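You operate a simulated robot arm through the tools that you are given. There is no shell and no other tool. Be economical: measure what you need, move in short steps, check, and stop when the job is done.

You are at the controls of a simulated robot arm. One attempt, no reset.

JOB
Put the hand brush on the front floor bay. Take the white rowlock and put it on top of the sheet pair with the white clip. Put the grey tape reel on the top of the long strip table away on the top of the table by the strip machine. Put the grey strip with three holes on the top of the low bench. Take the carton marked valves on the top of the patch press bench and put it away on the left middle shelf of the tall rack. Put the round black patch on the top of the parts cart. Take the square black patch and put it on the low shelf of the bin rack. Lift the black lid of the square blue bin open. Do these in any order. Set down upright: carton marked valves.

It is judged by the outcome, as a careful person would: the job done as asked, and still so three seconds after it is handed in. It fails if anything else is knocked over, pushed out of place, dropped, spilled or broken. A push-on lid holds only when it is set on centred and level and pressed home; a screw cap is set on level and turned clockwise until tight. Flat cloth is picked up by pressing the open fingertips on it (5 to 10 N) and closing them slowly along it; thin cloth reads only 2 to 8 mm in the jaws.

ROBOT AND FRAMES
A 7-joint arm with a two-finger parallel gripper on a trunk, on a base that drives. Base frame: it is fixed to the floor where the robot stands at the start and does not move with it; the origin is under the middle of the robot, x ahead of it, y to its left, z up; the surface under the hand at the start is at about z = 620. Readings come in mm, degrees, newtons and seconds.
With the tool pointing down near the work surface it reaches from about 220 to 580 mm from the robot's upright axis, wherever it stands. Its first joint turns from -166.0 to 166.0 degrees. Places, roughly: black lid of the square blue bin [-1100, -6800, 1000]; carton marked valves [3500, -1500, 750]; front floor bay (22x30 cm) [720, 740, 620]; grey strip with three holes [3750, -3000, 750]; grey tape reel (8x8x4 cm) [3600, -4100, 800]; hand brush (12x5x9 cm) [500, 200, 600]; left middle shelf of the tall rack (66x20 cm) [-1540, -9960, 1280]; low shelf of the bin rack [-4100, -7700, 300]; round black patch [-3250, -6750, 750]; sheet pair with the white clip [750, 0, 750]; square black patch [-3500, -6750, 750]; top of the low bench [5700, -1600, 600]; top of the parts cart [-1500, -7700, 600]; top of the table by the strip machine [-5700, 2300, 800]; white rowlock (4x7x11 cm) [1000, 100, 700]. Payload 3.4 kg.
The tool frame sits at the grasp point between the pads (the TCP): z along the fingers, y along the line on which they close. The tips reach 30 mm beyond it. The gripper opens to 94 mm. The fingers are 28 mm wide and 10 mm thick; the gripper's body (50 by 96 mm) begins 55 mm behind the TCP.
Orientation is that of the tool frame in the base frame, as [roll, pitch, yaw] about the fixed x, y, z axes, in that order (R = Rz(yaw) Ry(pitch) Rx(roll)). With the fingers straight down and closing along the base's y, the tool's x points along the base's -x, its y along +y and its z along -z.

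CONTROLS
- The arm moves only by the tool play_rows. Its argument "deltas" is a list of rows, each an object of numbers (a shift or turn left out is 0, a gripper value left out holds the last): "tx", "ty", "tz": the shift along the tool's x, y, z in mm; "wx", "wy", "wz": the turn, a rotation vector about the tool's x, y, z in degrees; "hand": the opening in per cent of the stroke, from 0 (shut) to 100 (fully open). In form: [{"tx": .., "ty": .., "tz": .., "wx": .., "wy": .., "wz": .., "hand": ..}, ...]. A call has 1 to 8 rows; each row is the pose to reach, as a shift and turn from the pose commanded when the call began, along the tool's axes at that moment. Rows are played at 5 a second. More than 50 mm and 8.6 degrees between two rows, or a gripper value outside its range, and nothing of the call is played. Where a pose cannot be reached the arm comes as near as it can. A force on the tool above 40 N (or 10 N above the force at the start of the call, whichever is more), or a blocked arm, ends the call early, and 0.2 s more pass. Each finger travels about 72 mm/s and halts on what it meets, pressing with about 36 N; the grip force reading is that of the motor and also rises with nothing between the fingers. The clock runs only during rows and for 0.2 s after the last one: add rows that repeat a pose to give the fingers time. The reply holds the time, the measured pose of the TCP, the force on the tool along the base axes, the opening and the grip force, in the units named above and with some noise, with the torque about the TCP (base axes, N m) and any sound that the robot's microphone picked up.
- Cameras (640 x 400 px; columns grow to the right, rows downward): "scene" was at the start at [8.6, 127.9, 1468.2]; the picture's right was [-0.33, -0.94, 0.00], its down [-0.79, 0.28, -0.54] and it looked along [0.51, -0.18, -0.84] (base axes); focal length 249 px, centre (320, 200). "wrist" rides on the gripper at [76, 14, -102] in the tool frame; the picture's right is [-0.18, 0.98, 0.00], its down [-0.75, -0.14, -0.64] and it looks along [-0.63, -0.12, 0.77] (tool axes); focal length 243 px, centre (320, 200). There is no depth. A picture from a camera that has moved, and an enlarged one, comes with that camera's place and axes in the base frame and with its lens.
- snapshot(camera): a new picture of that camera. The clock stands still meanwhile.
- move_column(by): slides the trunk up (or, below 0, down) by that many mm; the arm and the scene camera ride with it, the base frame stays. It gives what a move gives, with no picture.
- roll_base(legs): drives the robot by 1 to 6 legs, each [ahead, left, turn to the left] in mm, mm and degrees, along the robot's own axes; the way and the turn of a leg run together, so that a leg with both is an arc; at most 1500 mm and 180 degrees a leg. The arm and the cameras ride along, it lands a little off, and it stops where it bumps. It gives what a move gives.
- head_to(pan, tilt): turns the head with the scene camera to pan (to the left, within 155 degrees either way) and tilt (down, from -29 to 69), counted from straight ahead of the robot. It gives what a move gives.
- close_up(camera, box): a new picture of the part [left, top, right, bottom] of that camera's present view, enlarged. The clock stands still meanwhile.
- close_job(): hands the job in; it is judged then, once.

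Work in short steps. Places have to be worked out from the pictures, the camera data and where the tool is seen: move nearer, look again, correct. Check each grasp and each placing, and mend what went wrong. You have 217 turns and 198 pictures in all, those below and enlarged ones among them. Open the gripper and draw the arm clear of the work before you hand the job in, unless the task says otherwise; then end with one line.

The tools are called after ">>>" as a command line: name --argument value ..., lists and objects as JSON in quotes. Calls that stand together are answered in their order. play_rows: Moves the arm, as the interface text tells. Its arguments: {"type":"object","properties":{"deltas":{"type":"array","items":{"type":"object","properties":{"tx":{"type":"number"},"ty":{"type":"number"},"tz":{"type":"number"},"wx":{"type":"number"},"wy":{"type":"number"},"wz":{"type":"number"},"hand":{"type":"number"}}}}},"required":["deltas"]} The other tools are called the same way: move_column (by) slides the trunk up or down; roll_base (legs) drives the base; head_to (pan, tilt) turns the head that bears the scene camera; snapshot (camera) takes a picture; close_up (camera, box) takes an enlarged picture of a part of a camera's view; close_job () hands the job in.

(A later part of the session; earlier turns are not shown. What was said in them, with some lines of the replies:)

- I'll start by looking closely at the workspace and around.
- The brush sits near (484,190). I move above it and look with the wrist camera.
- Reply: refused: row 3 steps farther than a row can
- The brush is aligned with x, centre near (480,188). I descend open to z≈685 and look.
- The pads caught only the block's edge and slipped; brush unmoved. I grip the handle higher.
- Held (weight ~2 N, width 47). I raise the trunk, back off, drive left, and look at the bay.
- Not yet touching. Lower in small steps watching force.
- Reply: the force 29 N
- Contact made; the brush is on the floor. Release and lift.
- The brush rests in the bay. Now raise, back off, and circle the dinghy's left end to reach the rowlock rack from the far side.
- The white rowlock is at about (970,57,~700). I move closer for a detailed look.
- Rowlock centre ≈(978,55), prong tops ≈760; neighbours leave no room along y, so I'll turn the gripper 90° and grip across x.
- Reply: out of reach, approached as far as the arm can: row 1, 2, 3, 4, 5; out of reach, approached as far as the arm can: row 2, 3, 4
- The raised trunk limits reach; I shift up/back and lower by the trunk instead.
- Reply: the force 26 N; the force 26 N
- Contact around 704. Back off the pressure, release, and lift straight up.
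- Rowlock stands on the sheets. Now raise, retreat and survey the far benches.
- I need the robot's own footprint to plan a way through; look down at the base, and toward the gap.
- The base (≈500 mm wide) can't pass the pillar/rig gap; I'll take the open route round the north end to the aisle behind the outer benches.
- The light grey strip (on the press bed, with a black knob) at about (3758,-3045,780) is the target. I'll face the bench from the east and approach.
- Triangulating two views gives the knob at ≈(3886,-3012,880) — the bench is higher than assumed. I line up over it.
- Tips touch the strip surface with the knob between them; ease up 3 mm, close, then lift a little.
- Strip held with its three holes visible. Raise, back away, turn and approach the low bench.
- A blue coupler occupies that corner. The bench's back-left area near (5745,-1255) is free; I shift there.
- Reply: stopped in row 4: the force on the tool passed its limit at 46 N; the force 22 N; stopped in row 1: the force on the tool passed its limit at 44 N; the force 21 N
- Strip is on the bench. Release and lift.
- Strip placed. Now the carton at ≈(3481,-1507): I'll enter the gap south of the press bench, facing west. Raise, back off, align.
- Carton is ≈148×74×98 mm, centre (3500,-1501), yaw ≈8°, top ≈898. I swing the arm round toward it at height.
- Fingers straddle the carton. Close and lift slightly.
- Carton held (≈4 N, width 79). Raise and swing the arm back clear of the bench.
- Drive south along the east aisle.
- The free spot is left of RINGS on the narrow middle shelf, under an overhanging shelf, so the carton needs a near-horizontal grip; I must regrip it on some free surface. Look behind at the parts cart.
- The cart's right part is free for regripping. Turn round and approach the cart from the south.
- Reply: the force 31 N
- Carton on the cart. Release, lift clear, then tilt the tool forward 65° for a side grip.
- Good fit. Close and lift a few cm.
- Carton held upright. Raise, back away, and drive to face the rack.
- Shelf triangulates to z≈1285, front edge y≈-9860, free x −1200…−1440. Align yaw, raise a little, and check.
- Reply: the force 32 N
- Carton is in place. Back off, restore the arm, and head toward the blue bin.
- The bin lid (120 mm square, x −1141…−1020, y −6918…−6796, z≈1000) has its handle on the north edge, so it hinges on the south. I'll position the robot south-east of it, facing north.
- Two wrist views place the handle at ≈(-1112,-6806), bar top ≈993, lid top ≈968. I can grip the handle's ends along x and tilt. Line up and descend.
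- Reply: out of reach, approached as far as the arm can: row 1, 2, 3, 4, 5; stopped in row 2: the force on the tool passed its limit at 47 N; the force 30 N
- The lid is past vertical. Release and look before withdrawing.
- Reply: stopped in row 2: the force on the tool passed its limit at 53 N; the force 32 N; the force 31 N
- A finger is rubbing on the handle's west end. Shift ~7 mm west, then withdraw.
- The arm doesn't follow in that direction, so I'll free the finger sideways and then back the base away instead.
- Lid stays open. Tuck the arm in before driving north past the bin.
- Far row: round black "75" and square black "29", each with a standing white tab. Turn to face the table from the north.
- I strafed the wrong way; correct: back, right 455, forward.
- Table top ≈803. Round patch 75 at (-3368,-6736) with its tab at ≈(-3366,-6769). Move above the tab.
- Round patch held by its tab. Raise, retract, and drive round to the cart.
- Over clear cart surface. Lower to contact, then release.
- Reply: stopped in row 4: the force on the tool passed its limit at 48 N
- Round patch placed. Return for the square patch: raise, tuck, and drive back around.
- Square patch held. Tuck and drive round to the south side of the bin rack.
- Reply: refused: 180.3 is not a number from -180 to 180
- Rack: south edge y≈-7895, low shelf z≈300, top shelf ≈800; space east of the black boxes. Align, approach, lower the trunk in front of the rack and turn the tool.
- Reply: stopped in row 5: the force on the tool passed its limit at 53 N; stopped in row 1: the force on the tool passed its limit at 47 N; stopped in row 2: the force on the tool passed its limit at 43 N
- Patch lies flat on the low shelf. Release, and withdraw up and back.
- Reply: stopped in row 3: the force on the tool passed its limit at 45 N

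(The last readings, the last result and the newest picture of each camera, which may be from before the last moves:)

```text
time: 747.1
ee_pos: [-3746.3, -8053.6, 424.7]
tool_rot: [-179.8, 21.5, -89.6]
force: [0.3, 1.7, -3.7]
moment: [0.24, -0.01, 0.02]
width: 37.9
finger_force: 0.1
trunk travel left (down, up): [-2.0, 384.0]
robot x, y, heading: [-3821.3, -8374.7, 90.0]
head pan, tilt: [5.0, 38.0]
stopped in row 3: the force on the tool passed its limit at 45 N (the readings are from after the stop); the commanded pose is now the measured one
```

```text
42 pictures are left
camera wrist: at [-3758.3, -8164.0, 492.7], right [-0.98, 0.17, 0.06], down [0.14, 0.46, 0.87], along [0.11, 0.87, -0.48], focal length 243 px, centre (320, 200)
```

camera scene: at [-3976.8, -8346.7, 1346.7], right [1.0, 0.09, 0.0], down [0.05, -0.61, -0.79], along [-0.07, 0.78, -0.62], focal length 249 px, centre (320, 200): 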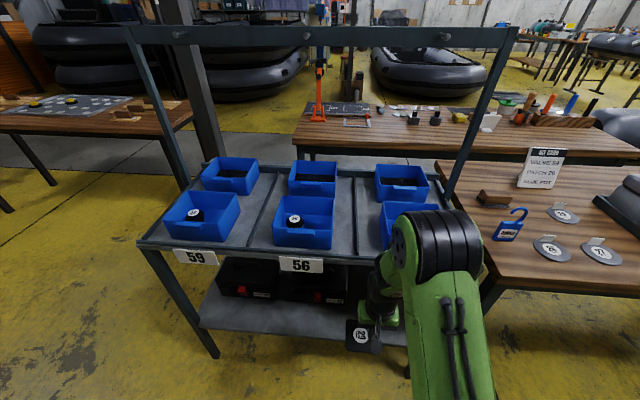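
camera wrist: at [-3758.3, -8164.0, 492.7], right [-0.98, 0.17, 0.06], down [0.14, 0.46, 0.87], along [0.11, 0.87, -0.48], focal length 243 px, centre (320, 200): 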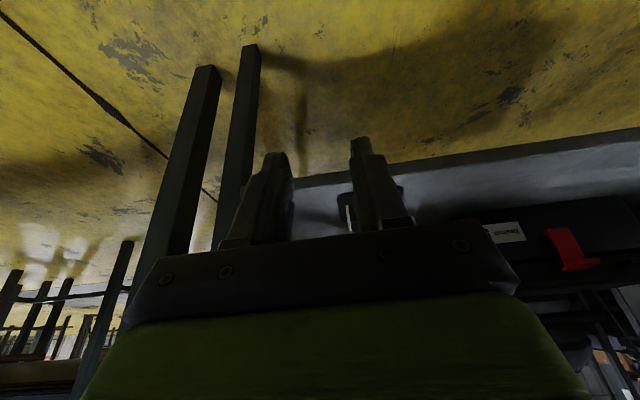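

>>> move_column --by 330

>>> play_rows --deltas '[{"wy": 8, "tz": -10}, {"wy": 16, "tz": -30}, {"wy": 21, "tz": -60}, {"wy": 21, "tz": -105}, {"wy": 21, "tz": -150}, {"wy": 21, "tz": -190}, {"wy": 21, "tz": -230}]'

>>> roll_base --legs '[[-300, 0, 0]]'

>>> head_to --pan 0 --tilt 38

>>> snapshot --camera "scene"

```text
time: 750.4
ee_pos: [-3746.4, -8055.5, 754.6]
tool_rot: [-179.8, 21.5, -89.6]
force: [-0.2, 0.2, -1.0]
moment: [0.02, -0.01, -0.02]
width: 37.8
finger_force: 0.1
trunk travel left (down, up): [-332.0, 54.0]
robot x, y, heading: [-3817.0, -8373.8, 90.1]
head pan, tilt: [5.0, 38.0]
```

```text
time: 752.0
ee_pos: [-3741.6, -8128.4, 975.1]
tool_rot: [-180.0, 0.6, -89.7]
force: [-0.6, -0.5, 0.1]
moment: [0.05, -0.01, -0.01]
width: 37.8
finger_force: 0.1
out of reach, approached as far as the arm can: row 7
trunk travel left (down, up): [-332.0, 54.0]
robot x, y, heading: [-3820.7, -8372.8, 90.2]
head pan, tilt: [5.0, 38.0]
```

```text
time: 754.0
ee_pos: [-3741.4, -8424.2, 975.9]
tool_rot: [-179.8, 0.7, -89.2]
force: [0.0, -0.4, 0.8]
moment: [-0.01, 0.0, -0.01]
width: 37.7
finger_force: 0.1
trunk travel left (down, up): [-332.0, 54.0]
robot x, y, heading: [-3820.3, -8670.3, 90.7]
head pan, tilt: [5.0, 38.0]
```

```text
time: 754.7
ee_pos: [-3741.6, -8422.7, 975.4]
tool_rot: [-179.9, 0.5, -89.2]
force: [-0.3, 0.0, -0.2]
moment: [0.03, -0.01, -0.03]
width: 37.4
finger_force: 0.1
trunk travel left (down, up): [-332.0, 54.0]
robot x, y, heading: [-3820.6, -8670.5, 90.3]
head pan, tilt: [0.0, 38.0]
```

```text
41 pictures are left
camera scene: at [-3967.8, -8646.4, 1676.4], right [1.0, 0.01, 0.0], down [0.01, -0.62, -0.79], along [-0.01, 0.79, -0.62], focal length 249 px, centre (320, 200)
```

scene: 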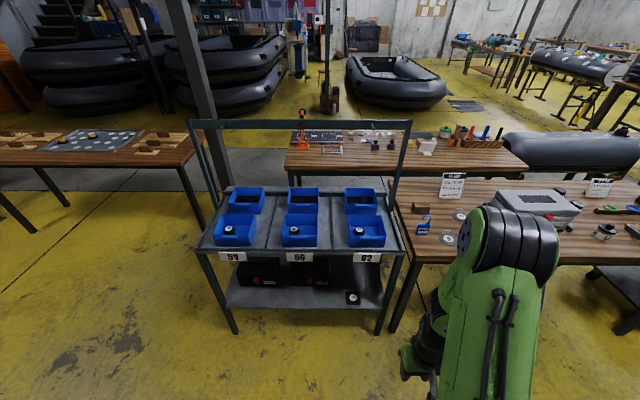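

Patch is on the low shelf. Now the tape reel: drive back east.

>>> roll_base --legs '[[0, 0, -90.3], [1500, 0, 0], [1500, 0, 0], [300, 0, 0], [0, -780, 0]]'

```text
time: 778.5
ee_pos: [-254.4, -9560.9, 974.2]
tool_rot: [-179.8, 0.6, -178.8]
force: [0.5, -0.3, -0.1]
moment: [0.01, 0.03, -0.02]
width: 37.6
finger_force: 0.1
trunk travel left (down, up): [-332.0, 54.0]
robot x, y, heading: [-500.5, -9486.7, 1.0]
head pan, tilt: [0.0, 38.0]
```

>>> roll_base --legs '[[0, 0, -1], [1500, 0, 0], [1500, 0, 0]]'

```text
time: 793.5
ee_pos: [2782.7, -9614.4, 975.1]
tool_rot: [-179.9, 0.6, 178.4]
force: [0.4, -0.5, -0.3]
moment: [0.03, 0.02, 0.03]
width: 37.6
finger_force: 0.0
trunk travel left (down, up): [-332.0, 54.0]
robot x, y, heading: [2539.8, -9529.6, -1.6]
head pan, tilt: [0.0, 38.0]
```

>>> roll_base --legs '[[0, 0, 1.8], [1500, 0, 0], [720, 0, 0], [0, 0, 90], [1500, 0, 0]]'

>>> roll_base --legs '[[1500, 0, 0], [1400, 0, 0]]'

```text
time: 815.4
ee_pos: [4791.3, -7749.3, 975.2]
tool_rot: [-179.9, 0.5, -89.1]
force: [0.3, -0.4, -0.1]
moment: [0.0, 0.04, 0.04]
width: 37.4
finger_force: 0.1
trunk travel left (down, up): [-332.0, 54.0]
robot x, y, heading: [4712.7, -7996.2, 90.9]
head pan, tilt: [0.0, 38.0]
```

```text
time: 829.7
ee_pos: [4706.1, -4782.4, 974.7]
tool_rot: [-179.8, 0.4, -89.3]
force: [-0.7, -0.4, 0.0]
moment: [0.0, -0.01, 0.03]
width: 37.8
finger_force: 0.1
trunk travel left (down, up): [-332.0, 54.0]
robot x, y, heading: [4633.6, -5028.5, 90.5]
head pan, tilt: [0.0, 38.0]
```

>>> roll_base --legs '[[1385, 0, -0.5], [0, 0, 90], [400, 0, 0]]'

>>> head_to --pan 25 --tilt 40

>>> snapshot --camera "scene"

```text
time: 842.6
ee_pos: [3963.6, -3550.1, 974.9]
tool_rot: [-179.9, 0.6, 0.7]
force: [-0.2, 0.8, 0.6]
moment: [0.0, 0.02, 0.0]
width: 37.6
finger_force: 0.0
trunk travel left (down, up): [-332.0, 54.0]
robot x, y, heading: [4210.6, -3626.1, -179.6]
head pan, tilt: [0.0, 38.0]
```

```text
time: 843.5
ee_pos: [3963.6, -3550.6, 975.0]
tool_rot: [-179.8, 0.5, 0.6]
force: [-1.4, 0.9, 0.4]
moment: [-0.01, -0.02, -0.03]
width: 37.3
finger_force: 0.1
trunk travel left (down, up): [-332.0, 54.0]
robot x, y, heading: [4211.6, -3626.5, -179.5]
head pan, tilt: [25.0, 40.0]
```

```text
40 pictures are left
camera scene: at [4198.0, -3816.4, 1673.4], right [-0.43, 0.9, 0.0], down [0.58, 0.28, -0.77], along [-0.69, -0.33, -0.64], focal length 249 px, centre (320, 200)
```

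scene: 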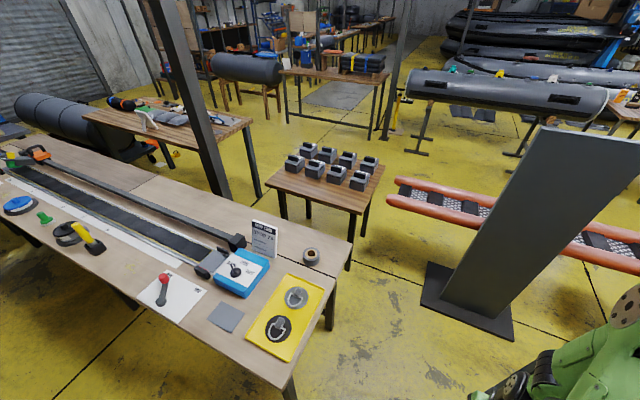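

>>> roll_base --legs '[[480, 0, -0.4]]'

>>> play_rows --deltas '[{"tx": -45, "ty": 0, "tz": -10}, {"tx": -80, "ty": 25, "tz": -20}, {"tx": -105, "ty": 65, "tz": -30}, {"tx": -115, "ty": 110, "tz": -30}, {"tx": -115, "ty": 158, "tz": -30}, {"tx": -110, "ty": 206, "tz": -30}, {"tx": -100, "ty": 252, "tz": -30}, {"tx": -85, "ty": 298, "tz": -30}]'

```text
time: 846.4
ee_pos: [3484.1, -3554.7, 974.9]
tool_rot: [-179.9, 0.6, 0.8]
force: [0.1, 0.8, 0.3]
moment: [0.01, 0.0, 0.01]
width: 37.5
finger_force: 0.1
trunk travel left (down, up): [-332.0, 54.0]
robot x, y, heading: [3729.4, -3631.8, -179.5]
head pan, tilt: [25.0, 40.0]
```

```text
time: 848.2
ee_pos: [3403.7, -3858.2, 1001.5]
tool_rot: [-179.7, 0.5, 0.7]
force: [0.1, 0.6, -0.1]
moment: [0.03, 0.03, 0.01]
width: 37.7
finger_force: 0.1
trunk travel left (down, up): [-332.0, 54.0]
robot x, y, heading: [3731.4, -3630.9, -179.7]
head pan, tilt: [25.0, 40.0]
```

>>> play_rows --deltas '[{"tx": 28, "ty": 30, "hand": 100}, {"tx": 56, "ty": 60}, {"tx": 84, "ty": 90}, {"tx": 112, "ty": 120}, {"tx": 140, "ty": 150}, {"tx": 168, "ty": 180}, {"tx": 196, "ty": 210}, {"tx": 226, "ty": 240}]'

>>> snapshot --camera "wrist"

```text
time: 850.0
ee_pos: [3634.8, -4090.7, 1004.4]
tool_rot: [-179.8, 0.8, 0.7]
force: [0.2, 0.0, -0.4]
moment: [-0.01, 0.03, 0.01]
width: 94.1
finger_force: 0.1
trunk travel left (down, up): [-332.0, 54.0]
robot x, y, heading: [3730.4, -3631.9, -179.5]
head pan, tilt: [25.0, 40.0]
```

```text
39 pictures are left
camera wrist: at [3713.3, -4105.8, 1106.5], right [-0.17, -0.98, 0.0], down [-0.75, 0.13, 0.65], along [-0.64, 0.11, -0.76], focal length 243 px, centre (320, 200)
```

wrist: 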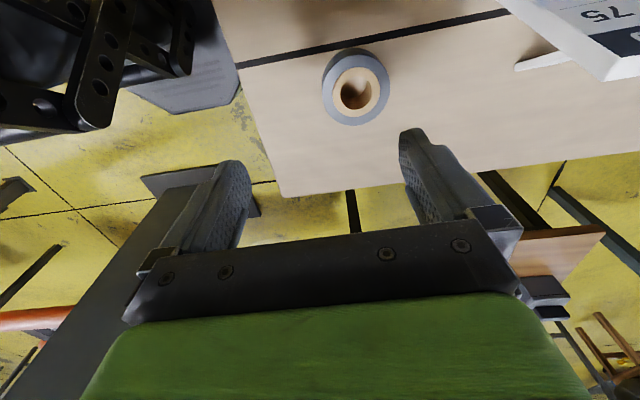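

>>> play_rows --deltas '[{"tx": -7, "ty": 40}, {"tx": -7, "ty": 41, "tz": 45}, {"tx": -7, "ty": 41, "tz": 85}, {"tx": -7, "ty": 41, "tz": 105}, {"tx": -7, "ty": 41, "tz": 105}]'

>>> snapshot --camera "wrist"

```text
time: 851.2
ee_pos: [3626.0, -4132.3, 897.1]
tool_rot: [-179.9, 0.5, 0.7]
force: [-0.7, 0.4, -0.6]
moment: [-0.01, -0.03, 0.05]
width: 93.9
finger_force: 0.0
trunk travel left (down, up): [-332.0, 54.0]
robot x, y, heading: [3731.7, -3633.1, -179.5]
head pan, tilt: [25.0, 40.0]
```

```text
38 pictures are left
camera wrist: at [3705.3, -4147.7, 999.6], right [-0.17, -0.98, 0.0], down [-0.75, 0.13, 0.65], along [-0.64, 0.11, -0.76], focal length 243 px, centre (320, 200)
```

wrist: 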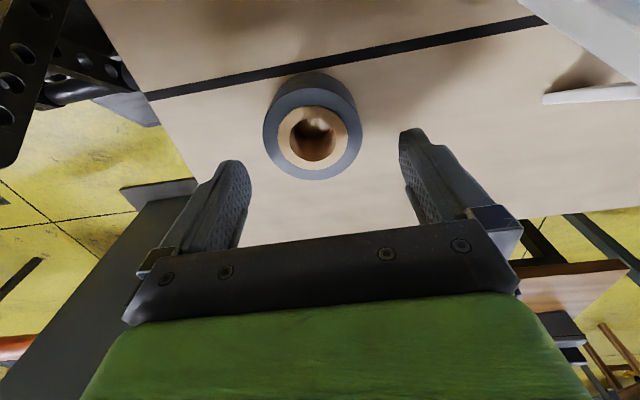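

>>> play_rows --deltas '[{"tx": 2, "ty": -6, "tz": 20}, {"tx": 2, "ty": -6, "tz": 42}, {"tx": 2, "ty": -6, "tz": 56}, {"tx": 2, "ty": -6, "tz": 56}]'

>>> snapshot --camera "wrist"

```text
time: 852.2
ee_pos: [3628.5, -4125.3, 841.4]
tool_rot: [-179.8, 0.5, 0.7]
force: [-0.1, -0.5, -0.1]
moment: [0.03, -0.01, 0.0]
width: 94.0
finger_force: 0.0
trunk travel left (down, up): [-332.0, 54.0]
robot x, y, heading: [3730.1, -3631.3, -179.6]
head pan, tilt: [25.0, 40.0]
```

```text
37 pictures are left
camera wrist: at [3707.1, -4140.5, 943.6], right [-0.17, -0.98, 0.0], down [-0.75, 0.13, 0.65], along [-0.64, 0.11, -0.76], focal length 243 px, centre (320, 200)
```

wrist: 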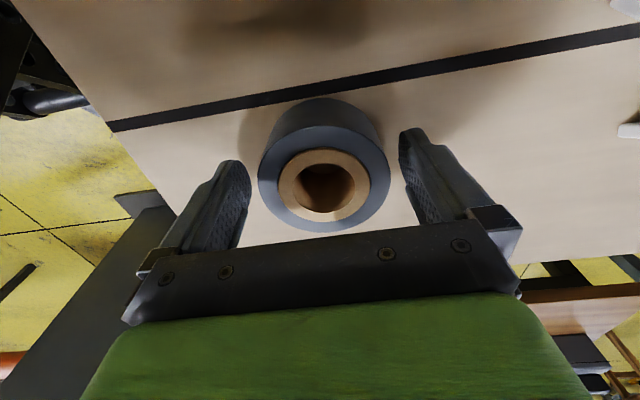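

>>> play_rows --deltas '[{"tx": -6, "tz": 10}, {"tx": -6, "tz": 20}, {"tx": -6, "tz": 26}, {"tx": -6, "tz": 26}]'

>>> play_rows --deltas '[{"hand": 80}, {"hand": 60}, {"hand": 50}, {"hand": 50}, {"hand": 50}]'

>>> play_rows --deltas '[{"tz": -15}, {"tz": -50}, {"tz": -95}, {"tz": -140}, {"tz": -140}]'

>>> snapshot --camera "wrist"

```text
time: 852.8
ee_pos: [3620.1, -4127.6, 830.3]
tool_rot: [-180.0, 0.4, 0.7]
force: [1.5, 10.7, 19.9]
moment: [1.34, -0.32, 0.14]
width: 94.1
finger_force: 0.1
trunk travel left (down, up): [-332.0, 54.0]
robot x, y, heading: [3736.0, -3626.4, -179.4]
head pan, tilt: [25.0, 40.0]
stopped in row 2: the force on the tool passed its limit at 49 N (the readings are from after the stop); the commanded pose is now the measured one
```

```text
time: 854.0
ee_pos: [3621.1, -4126.9, 830.5]
tool_rot: [179.6, 0.6, 0.6]
force: [-3.6, 10.9, 25.1]
moment: [1.33, -0.18, 0.24]
width: 71.1
finger_force: 36.2
trunk travel left (down, up): [-332.0, 54.0]
robot x, y, heading: [3734.7, -3628.5, -179.7]
head pan, tilt: [25.0, 40.0]
```

```text
time: 855.2
ee_pos: [3619.2, -4127.9, 967.4]
tool_rot: [179.8, 0.4, 0.6]
force: [-0.2, -0.3, -1.0]
moment: [0.0, -0.01, 0.0]
width: 71.5
finger_force: 35.8
trunk travel left (down, up): [-332.0, 54.0]
robot x, y, heading: [3731.1, -3633.7, -179.5]
head pan, tilt: [25.0, 40.0]
```

```text
36 pictures are left
camera wrist: at [3698.2, -4143.8, 1071.3], right [-0.17, -0.98, 0.0], down [-0.75, 0.13, 0.65], along [-0.64, 0.11, -0.76], focal length 243 px, centre (320, 200)
```

wrist: 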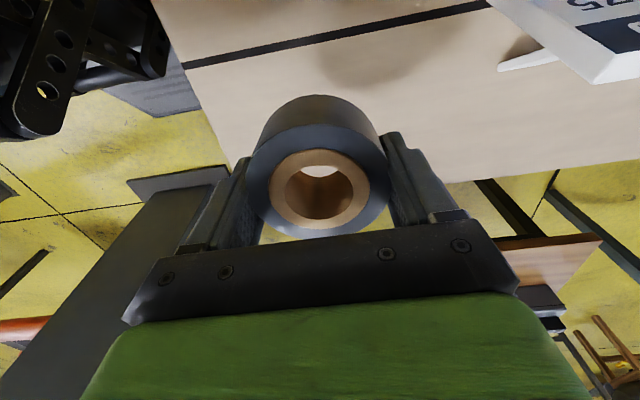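

Reel held. Swing the arm back ahead, exit the gap and take the long way to the strip-machine table.

>>> play_rows --deltas '[{"tx": -27, "ty": -34, "tz": -10}, {"tx": -54, "ty": -68, "tz": -20}, {"tx": -81, "ty": -101, "tz": -30}, {"tx": -108, "ty": -135, "tz": -40}, {"tx": -135, "ty": -169, "tz": -40}, {"tx": -162, "ty": -203, "tz": -40}, {"tx": -189, "ty": -236, "tz": -40}, {"tx": -215, "ty": -270, "tz": -40}]'

>>> play_rows --deltas '[{"ty": -45}, {"ty": -90}, {"ty": -135}, {"ty": -180}, {"ty": -225, "tx": 10}]'

>>> roll_base --legs '[[-500, 0, 0], [-540, 0, 0], [0, 0, -90]]'

```text
time: 857.0
ee_pos: [3401.8, -3859.5, 1008.5]
tool_rot: [179.8, 0.4, 0.6]
force: [0.3, -0.3, -1.1]
moment: [-0.01, 0.0, 0.0]
width: 71.1
finger_force: 35.9
trunk travel left (down, up): [-332.0, 54.0]
robot x, y, heading: [3733.4, -3632.1, -179.2]
head pan, tilt: [25.0, 40.0]
```

```text
time: 858.2
ee_pos: [3412.0, -3635.5, 1003.2]
tool_rot: [179.7, 0.5, 0.7]
force: [0.4, 0.6, -1.5]
moment: [-0.01, 0.03, -0.01]
width: 71.1
finger_force: 35.9
trunk travel left (down, up): [-332.0, 54.0]
robot x, y, heading: [3733.1, -3631.9, -179.4]
head pan, tilt: [25.0, 40.0]
```

```text
time: 867.7
ee_pos: [4784.0, -3301.0, 1003.3]
tool_rot: [179.7, 0.4, -88.3]
force: [0.6, 0.0, -0.8]
moment: [0.03, -0.01, 0.01]
width: 71.0
finger_force: 35.8
trunk travel left (down, up): [-332.0, 54.0]
robot x, y, heading: [4796.1, -3621.3, 91.7]
head pan, tilt: [25.0, 40.0]
```

>>> roll_base --legs '[[0, 0, -1.7], [1470, 0, 0], [1470, 0, 0]]'

>>> roll_base --legs '[[1470, 0, 0], [1440, 0, 0]]'

```text
time: 882.5
ee_pos: [4635.4, -329.2, 1002.4]
tool_rot: [179.8, 0.5, -84.8]
force: [-0.9, 0.3, -2.1]
moment: [0.0, -0.01, -0.02]
width: 70.9
finger_force: 36.1
trunk travel left (down, up): [-332.0, 54.0]
robot x, y, heading: [4665.4, -646.2, 95.1]
head pan, tilt: [25.0, 40.0]
```

```text
time: 896.4
ee_pos: [4467.4, 2559.4, 1003.2]
tool_rot: [179.8, 0.4, -86.0]
force: [-0.1, 1.1, -1.0]
moment: [0.01, -0.04, -0.02]
width: 71.0
finger_force: 36.5
trunk travel left (down, up): [-332.0, 54.0]
robot x, y, heading: [4485.3, 2242.2, 94.0]
head pan, tilt: [25.0, 40.0]
```

>>> roll_base --legs '[[0, 0, 86], [1500, 0, 0], [1400, 0, 0]]'

```text
time: 914.1
ee_pos: [1276.0, 2226.3, 1004.0]
tool_rot: [179.8, 0.4, 0.0]
force: [-0.5, 0.5, -0.5]
moment: [-0.01, 0.0, -0.04]
width: 70.9
finger_force: 36.4
trunk travel left (down, up): [-332.0, 54.0]
robot x, y, heading: [1596.1, 2223.8, 179.7]
head pan, tilt: [25.0, 40.0]
```

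>>> roll_base --legs '[[1500, 0, 0], [300, 0, 0]]'

>>> head_to --pan 0 --tilt 15

>>> snapshot --camera "scene"

```text
time: 923.2
ee_pos: [-525.2, 2228.2, 1004.1]
tool_rot: [179.8, 0.5, 0.5]
force: [-0.6, 0.3, -0.9]
moment: [0.02, 0.01, 0.01]
width: 70.8
finger_force: 35.9
trunk travel left (down, up): [-332.0, 54.0]
robot x, y, heading: [-205.1, 2226.4, -179.9]
head pan, tilt: [25.0, 40.0]
```

```text
time: 924.1
ee_pos: [-524.0, 2227.6, 1003.5]
tool_rot: [179.8, 0.4, 0.5]
force: [-0.9, 0.4, -1.4]
moment: [0.0, 0.01, -0.01]
width: 70.8
finger_force: 36.3
trunk travel left (down, up): [-332.0, 54.0]
robot x, y, heading: [-202.1, 2231.2, -179.8]
head pan, tilt: [0.0, 15.0]
```

```text
35 pictures are left
camera scene: at [-235.0, 2077.7, 1712.9], right [-0.01, 1.0, 0.0], down [0.26, 0.0, -0.97], along [-0.97, -0.01, -0.26], focal length 249 px, centre (320, 200)
```

scene: 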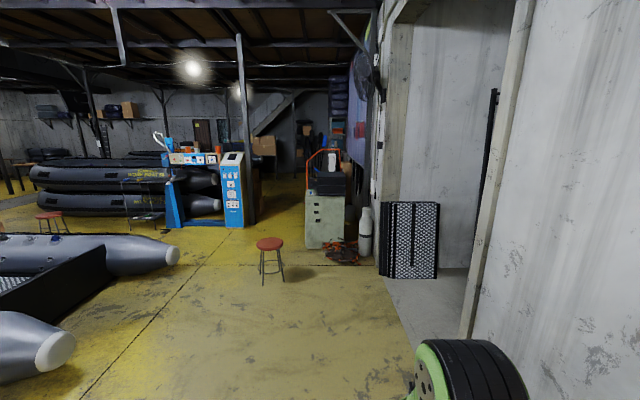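

>>> roll_base --legs '[[600, 0, 0], [0, 1270, 0], [1500, 0, 0], [1400, 0, 0]]'

>>> head_to --pan -25 --tilt 20

>>> snapshot --camera "scene"

```text
time: 947.1
ee_pos: [-3952.0, 770.5, 1003.2]
tool_rot: [179.7, 0.4, 1.6]
force: [-0.3, -0.1, -1.0]
moment: [0.01, -0.03, 0.0]
width: 70.5
finger_force: 36.2
trunk travel left (down, up): [-332.0, 54.0]
robot x, y, heading: [-3633.6, 780.2, -178.9]
head pan, tilt: [0.0, 15.0]
```

```text
time: 948.0
ee_pos: [-3953.0, 769.0, 1002.9]
tool_rot: [179.9, 0.4, 1.4]
force: [-0.7, -0.5, -1.8]
moment: [0.02, 0.01, 0.0]
width: 70.6
finger_force: 36.2
trunk travel left (down, up): [-332.0, 54.0]
robot x, y, heading: [-3634.7, 779.7, -178.5]
head pan, tilt: [-25.0, 20.0]
```

```text
34 pictures are left
camera scene: at [-3653.7, 665.0, 1704.8], right [0.4, 0.92, 0.0], down [0.31, -0.14, -0.94], along [-0.86, 0.38, -0.34], focal length 249 px, centre (320, 200)
```

scene: 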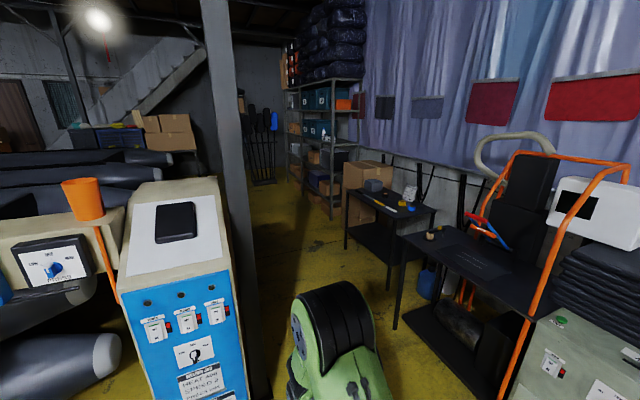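

>>> close_up --camera "scene" --box '[330, 160, 490, 270]'

```text
3.64 times, centred on (410, 215) of scene
camera zoom: at [-3653.7, 665.0, 1704.8], right [0.4, 0.92, 0.0], down [0.31, -0.14, -0.94], along [-0.86, 0.38, -0.34], focal length 906 px, centre (-7, 146)
```

zoom: 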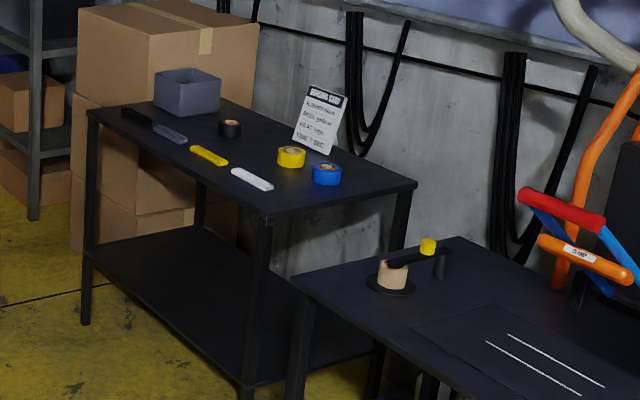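

The table (x −6130…−5200, y 2080…2580) has a free slot in its reel row near (−5616, 2340). I'll drive along it facing west and reach right.

>>> roll_base --legs '[[0, -680, -1.4], [1100, 0, 0], [800, 0, 0]]'

>>> head_to --pan -75 --tilt 45

>>> snapshot --camera "scene"

```text
time: 960.9
ee_pos: [-5868.3, 1420.4, 1003.0]
tool_rot: [179.8, 0.4, 0.9]
force: [-0.7, -0.7, -0.4]
moment: [0.0, -0.02, 0.02]
width: 70.3
finger_force: 36.0
trunk travel left (down, up): [-332.0, 54.0]
robot x, y, heading: [-5551.7, 1429.7, -179.0]
head pan, tilt: [-25.0, 20.0]
```

```text
time: 962.1
ee_pos: [-5866.8, 1420.7, 1002.8]
tool_rot: [179.8, 0.5, 1.0]
force: [-0.9, 0.4, -1.4]
moment: [-0.02, 0.0, -0.02]
width: 70.3
finger_force: 36.1
trunk travel left (down, up): [-332.0, 54.0]
robot x, y, heading: [-5549.3, 1428.5, -179.2]
head pan, tilt: [-75.0, 45.0]
```

```text
32 pictures are left
camera scene: at [-5505.8, 1353.6, 1666.2], right [0.96, 0.27, 0.0], down [0.19, -0.68, -0.71], along [-0.19, 0.68, -0.71], focal length 249 px, centre (320, 200)
```

scene: 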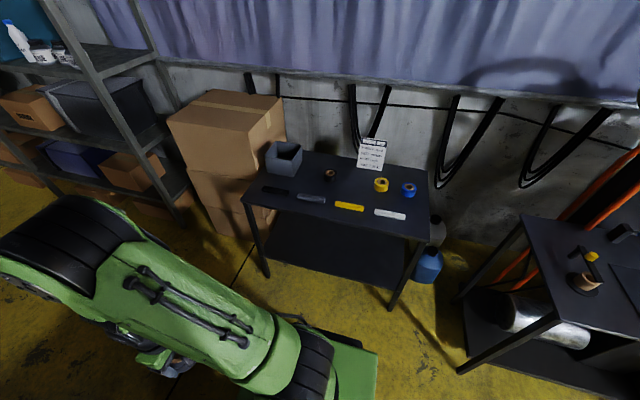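

>>> roll_base --legs '[[0, -355, -0.8]]'

>>> play_rows --deltas '[{"tx": 0, "ty": -48}, {"tx": 0, "ty": -96}, {"tx": 5, "ty": -144}, {"tx": 15, "ty": -190}, {"tx": 30, "ty": -235}, {"tx": 50, "ty": -280}, {"tx": 75, "ty": -323}, {"tx": 105, "ty": -362}]'

```text
time: 964.4
ee_pos: [-5868.4, 1789.8, 1003.5]
tool_rot: [179.7, 0.4, -0.3]
force: [-0.4, -0.1, -1.3]
moment: [0.02, 0.02, 0.0]
width: 70.3
finger_force: 36.2
trunk travel left (down, up): [-332.0, 54.0]
robot x, y, heading: [-5552.1, 1787.9, 179.5]
head pan, tilt: [-75.0, 45.0]
```

```text
time: 966.2
ee_pos: [-5756.8, 2151.7, 1003.3]
tool_rot: [179.6, 0.6, -0.3]
force: [0.0, 1.2, -2.1]
moment: [-0.02, 0.01, 0.01]
width: 70.5
finger_force: 36.3
trunk travel left (down, up): [-332.0, 54.0]
robot x, y, heading: [-5545.2, 1785.4, 179.5]
head pan, tilt: [-75.0, 45.0]
```

>>> play_rows --deltas '[{"tx": 35, "ty": -35}, {"tx": 72, "ty": -68}, {"tx": 110, "ty": -98}, {"tx": 145, "ty": -125}, {"tx": 157, "ty": -158}, {"tx": 157, "ty": -158, "tz": 40}, {"tx": 157, "ty": -158, "tz": 80}, {"tx": 157, "ty": -158, "tz": 80}]'

>>> snapshot --camera "wrist"

>>> snapshot --camera "scene"

```text
time: 968.0
ee_pos: [-5600.6, 2307.6, 918.3]
tool_rot: [179.8, 0.4, -0.5]
force: [-0.3, -0.6, -2.7]
moment: [0.07, 0.03, 0.01]
width: 70.3
finger_force: 36.2
trunk travel left (down, up): [-332.0, 54.0]
robot x, y, heading: [-5547.5, 1784.8, 179.5]
head pan, tilt: [-75.0, 45.0]
```

```text
31 pictures are left
camera wrist: at [-5523.2, 2291.4, 1021.9], right [-0.19, -0.98, 0.01], down [-0.75, 0.15, 0.65], along [-0.64, 0.12, -0.76], focal length 243 px, centre (320, 200)
```

wrist: 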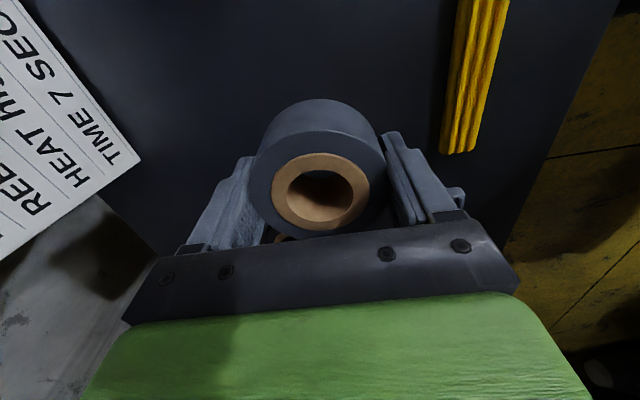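

```text
30 pictures are left
camera scene: at [-5508.0, 1713.0, 1666.2], right [0.97, 0.25, 0.0], down [0.18, -0.68, -0.71], along [-0.18, 0.69, -0.71], focal length 249 px, centre (320, 200)
```

scene: 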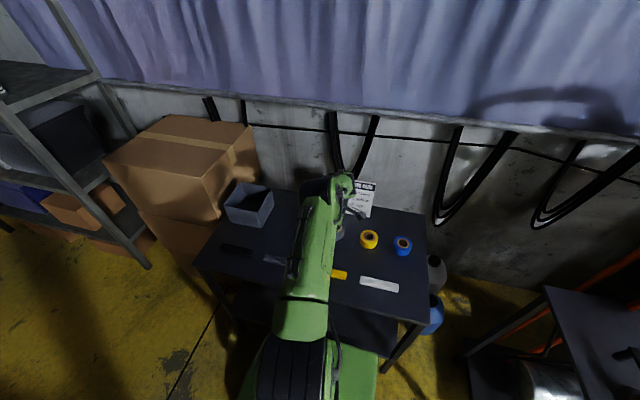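

>>> play_rows --deltas '[{"tz": 35}, {"tz": 65}, {"tz": 80}, {"tz": 80}]'

>>> play_rows --deltas '[{"tz": 4}, {"tz": 8}, {"tz": 12}, {"tz": 16}, {"tz": 20}, {"tz": 24}, {"tz": 24}]'

```text
time: 969.0
ee_pos: [-5603.6, 2306.4, 839.1]
tool_rot: [179.7, 0.5, -0.5]
force: [0.1, -0.9, -1.0]
moment: [0.01, 0.03, 0.01]
width: 70.5
finger_force: 35.9
trunk travel left (down, up): [-332.0, 54.0]
robot x, y, heading: [-5546.7, 1788.1, 179.3]
head pan, tilt: [-75.0, 45.0]
```

```text
time: 969.9
ee_pos: [-5604.3, 2309.4, 830.3]
tool_rot: [-179.9, 0.5, -0.3]
force: [-0.8, -5.2, 18.0]
moment: [-0.87, -0.12, 0.08]
width: 70.4
finger_force: 35.8
trunk travel left (down, up): [-332.0, 54.0]
robot x, y, heading: [-5550.4, 1791.5, 179.3]
head pan, tilt: [-75.0, 45.0]
stopped in row 4: the force on the tool passed its limit at 45 N (the readings are from after the stop); the commanded pose is now the measured one
```

Reel touches the table. Release and lift.

>>> play_rows --deltas '[{"tz": -1}, {"tz": -1, "hand": 85}, {"tz": -1, "hand": 100}, {"tz": -1, "hand": 100}, {"tz": -30, "hand": 100}, {"tz": -75}, {"tz": -120}]'

>>> snapshot --camera "wrist"

```text
time: 971.5
ee_pos: [-5603.8, 2308.4, 949.8]
tool_rot: [179.9, 0.4, -0.4]
force: [0.2, -0.4, 1.3]
moment: [0.0, 0.03, -0.02]
width: 94.3
finger_force: 0.1
trunk travel left (down, up): [-332.0, 54.0]
robot x, y, heading: [-5548.1, 1785.4, 179.5]
head pan, tilt: [-75.0, 45.0]
```

```text
29 pictures are left
camera wrist: at [-5525.3, 2292.3, 1052.5], right [-0.19, -0.98, 0.0], down [-0.75, 0.15, 0.65], along [-0.64, 0.12, -0.76], focal length 243 px, centre (320, 200)
```

wrist: 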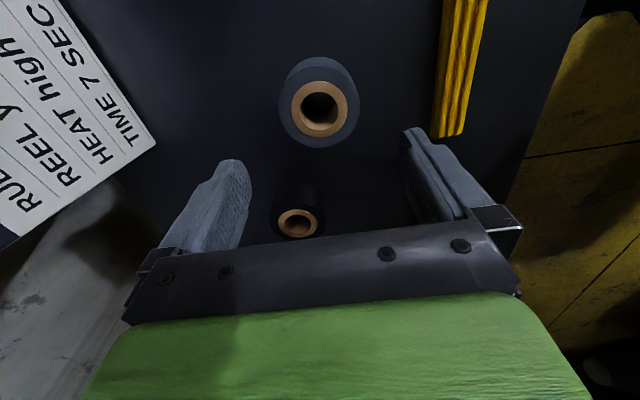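

Reel stands on the table. Draw the arm clear.

>>> play_rows --deltas '[{"tz": -45}, {"tx": -20, "ty": 30, "tz": -50}, {"tx": -45, "ty": 65, "tz": -50}, {"tx": -75, "ty": 100, "tz": -50}, {"tx": -105, "ty": 135, "tz": -50}, {"tx": -135, "ty": 170, "tz": -50}, {"tx": -160, "ty": 205, "tz": -50}, {"tx": -185, "ty": 245, "tz": -50}]'

>>> roll_base --legs '[[0, 350, 0]]'

>>> snapshot --camera "scene"

```text
time: 973.3
ee_pos: [-5787.3, 2063.5, 1000.5]
tool_rot: [-180.0, 0.3, -0.4]
force: [1.0, -0.8, 0.5]
moment: [0.02, 0.01, -0.02]
width: 93.7
finger_force: 0.0
trunk travel left (down, up): [-332.0, 54.0]
robot x, y, heading: [-5552.9, 1788.7, 179.3]
head pan, tilt: [-75.0, 45.0]
```

```text
time: 975.6
ee_pos: [-5791.2, 1711.3, 999.6]
tool_rot: [-179.9, 0.4, -0.1]
force: [1.4, -0.7, -0.5]
moment: [-0.02, 0.0, -0.01]
width: 94.0
finger_force: 0.1
trunk travel left (down, up): [-332.0, 54.0]
robot x, y, heading: [-5551.3, 1437.0, 179.4]
head pan, tilt: [-75.0, 45.0]
```

```text
28 pictures are left
camera scene: at [-5510.5, 1361.5, 1666.1], right [0.97, 0.25, 0.0], down [0.18, -0.68, -0.71], along [-0.18, 0.68, -0.71], focal length 249 px, centre (320, 200)
```

scene: 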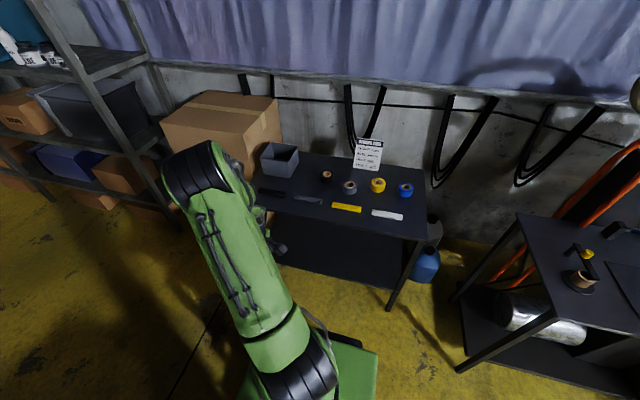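

All eight items are done, with the gripper open and the arm clear. Handing in.

>>> close_job

```text
The job is handed in.
```

All eight tasks are done and the job is handed in: the gripper is open, the arm is clear, the valves carton is upright on its shelf, and I saw nothing else knocked over or pushed out of place.
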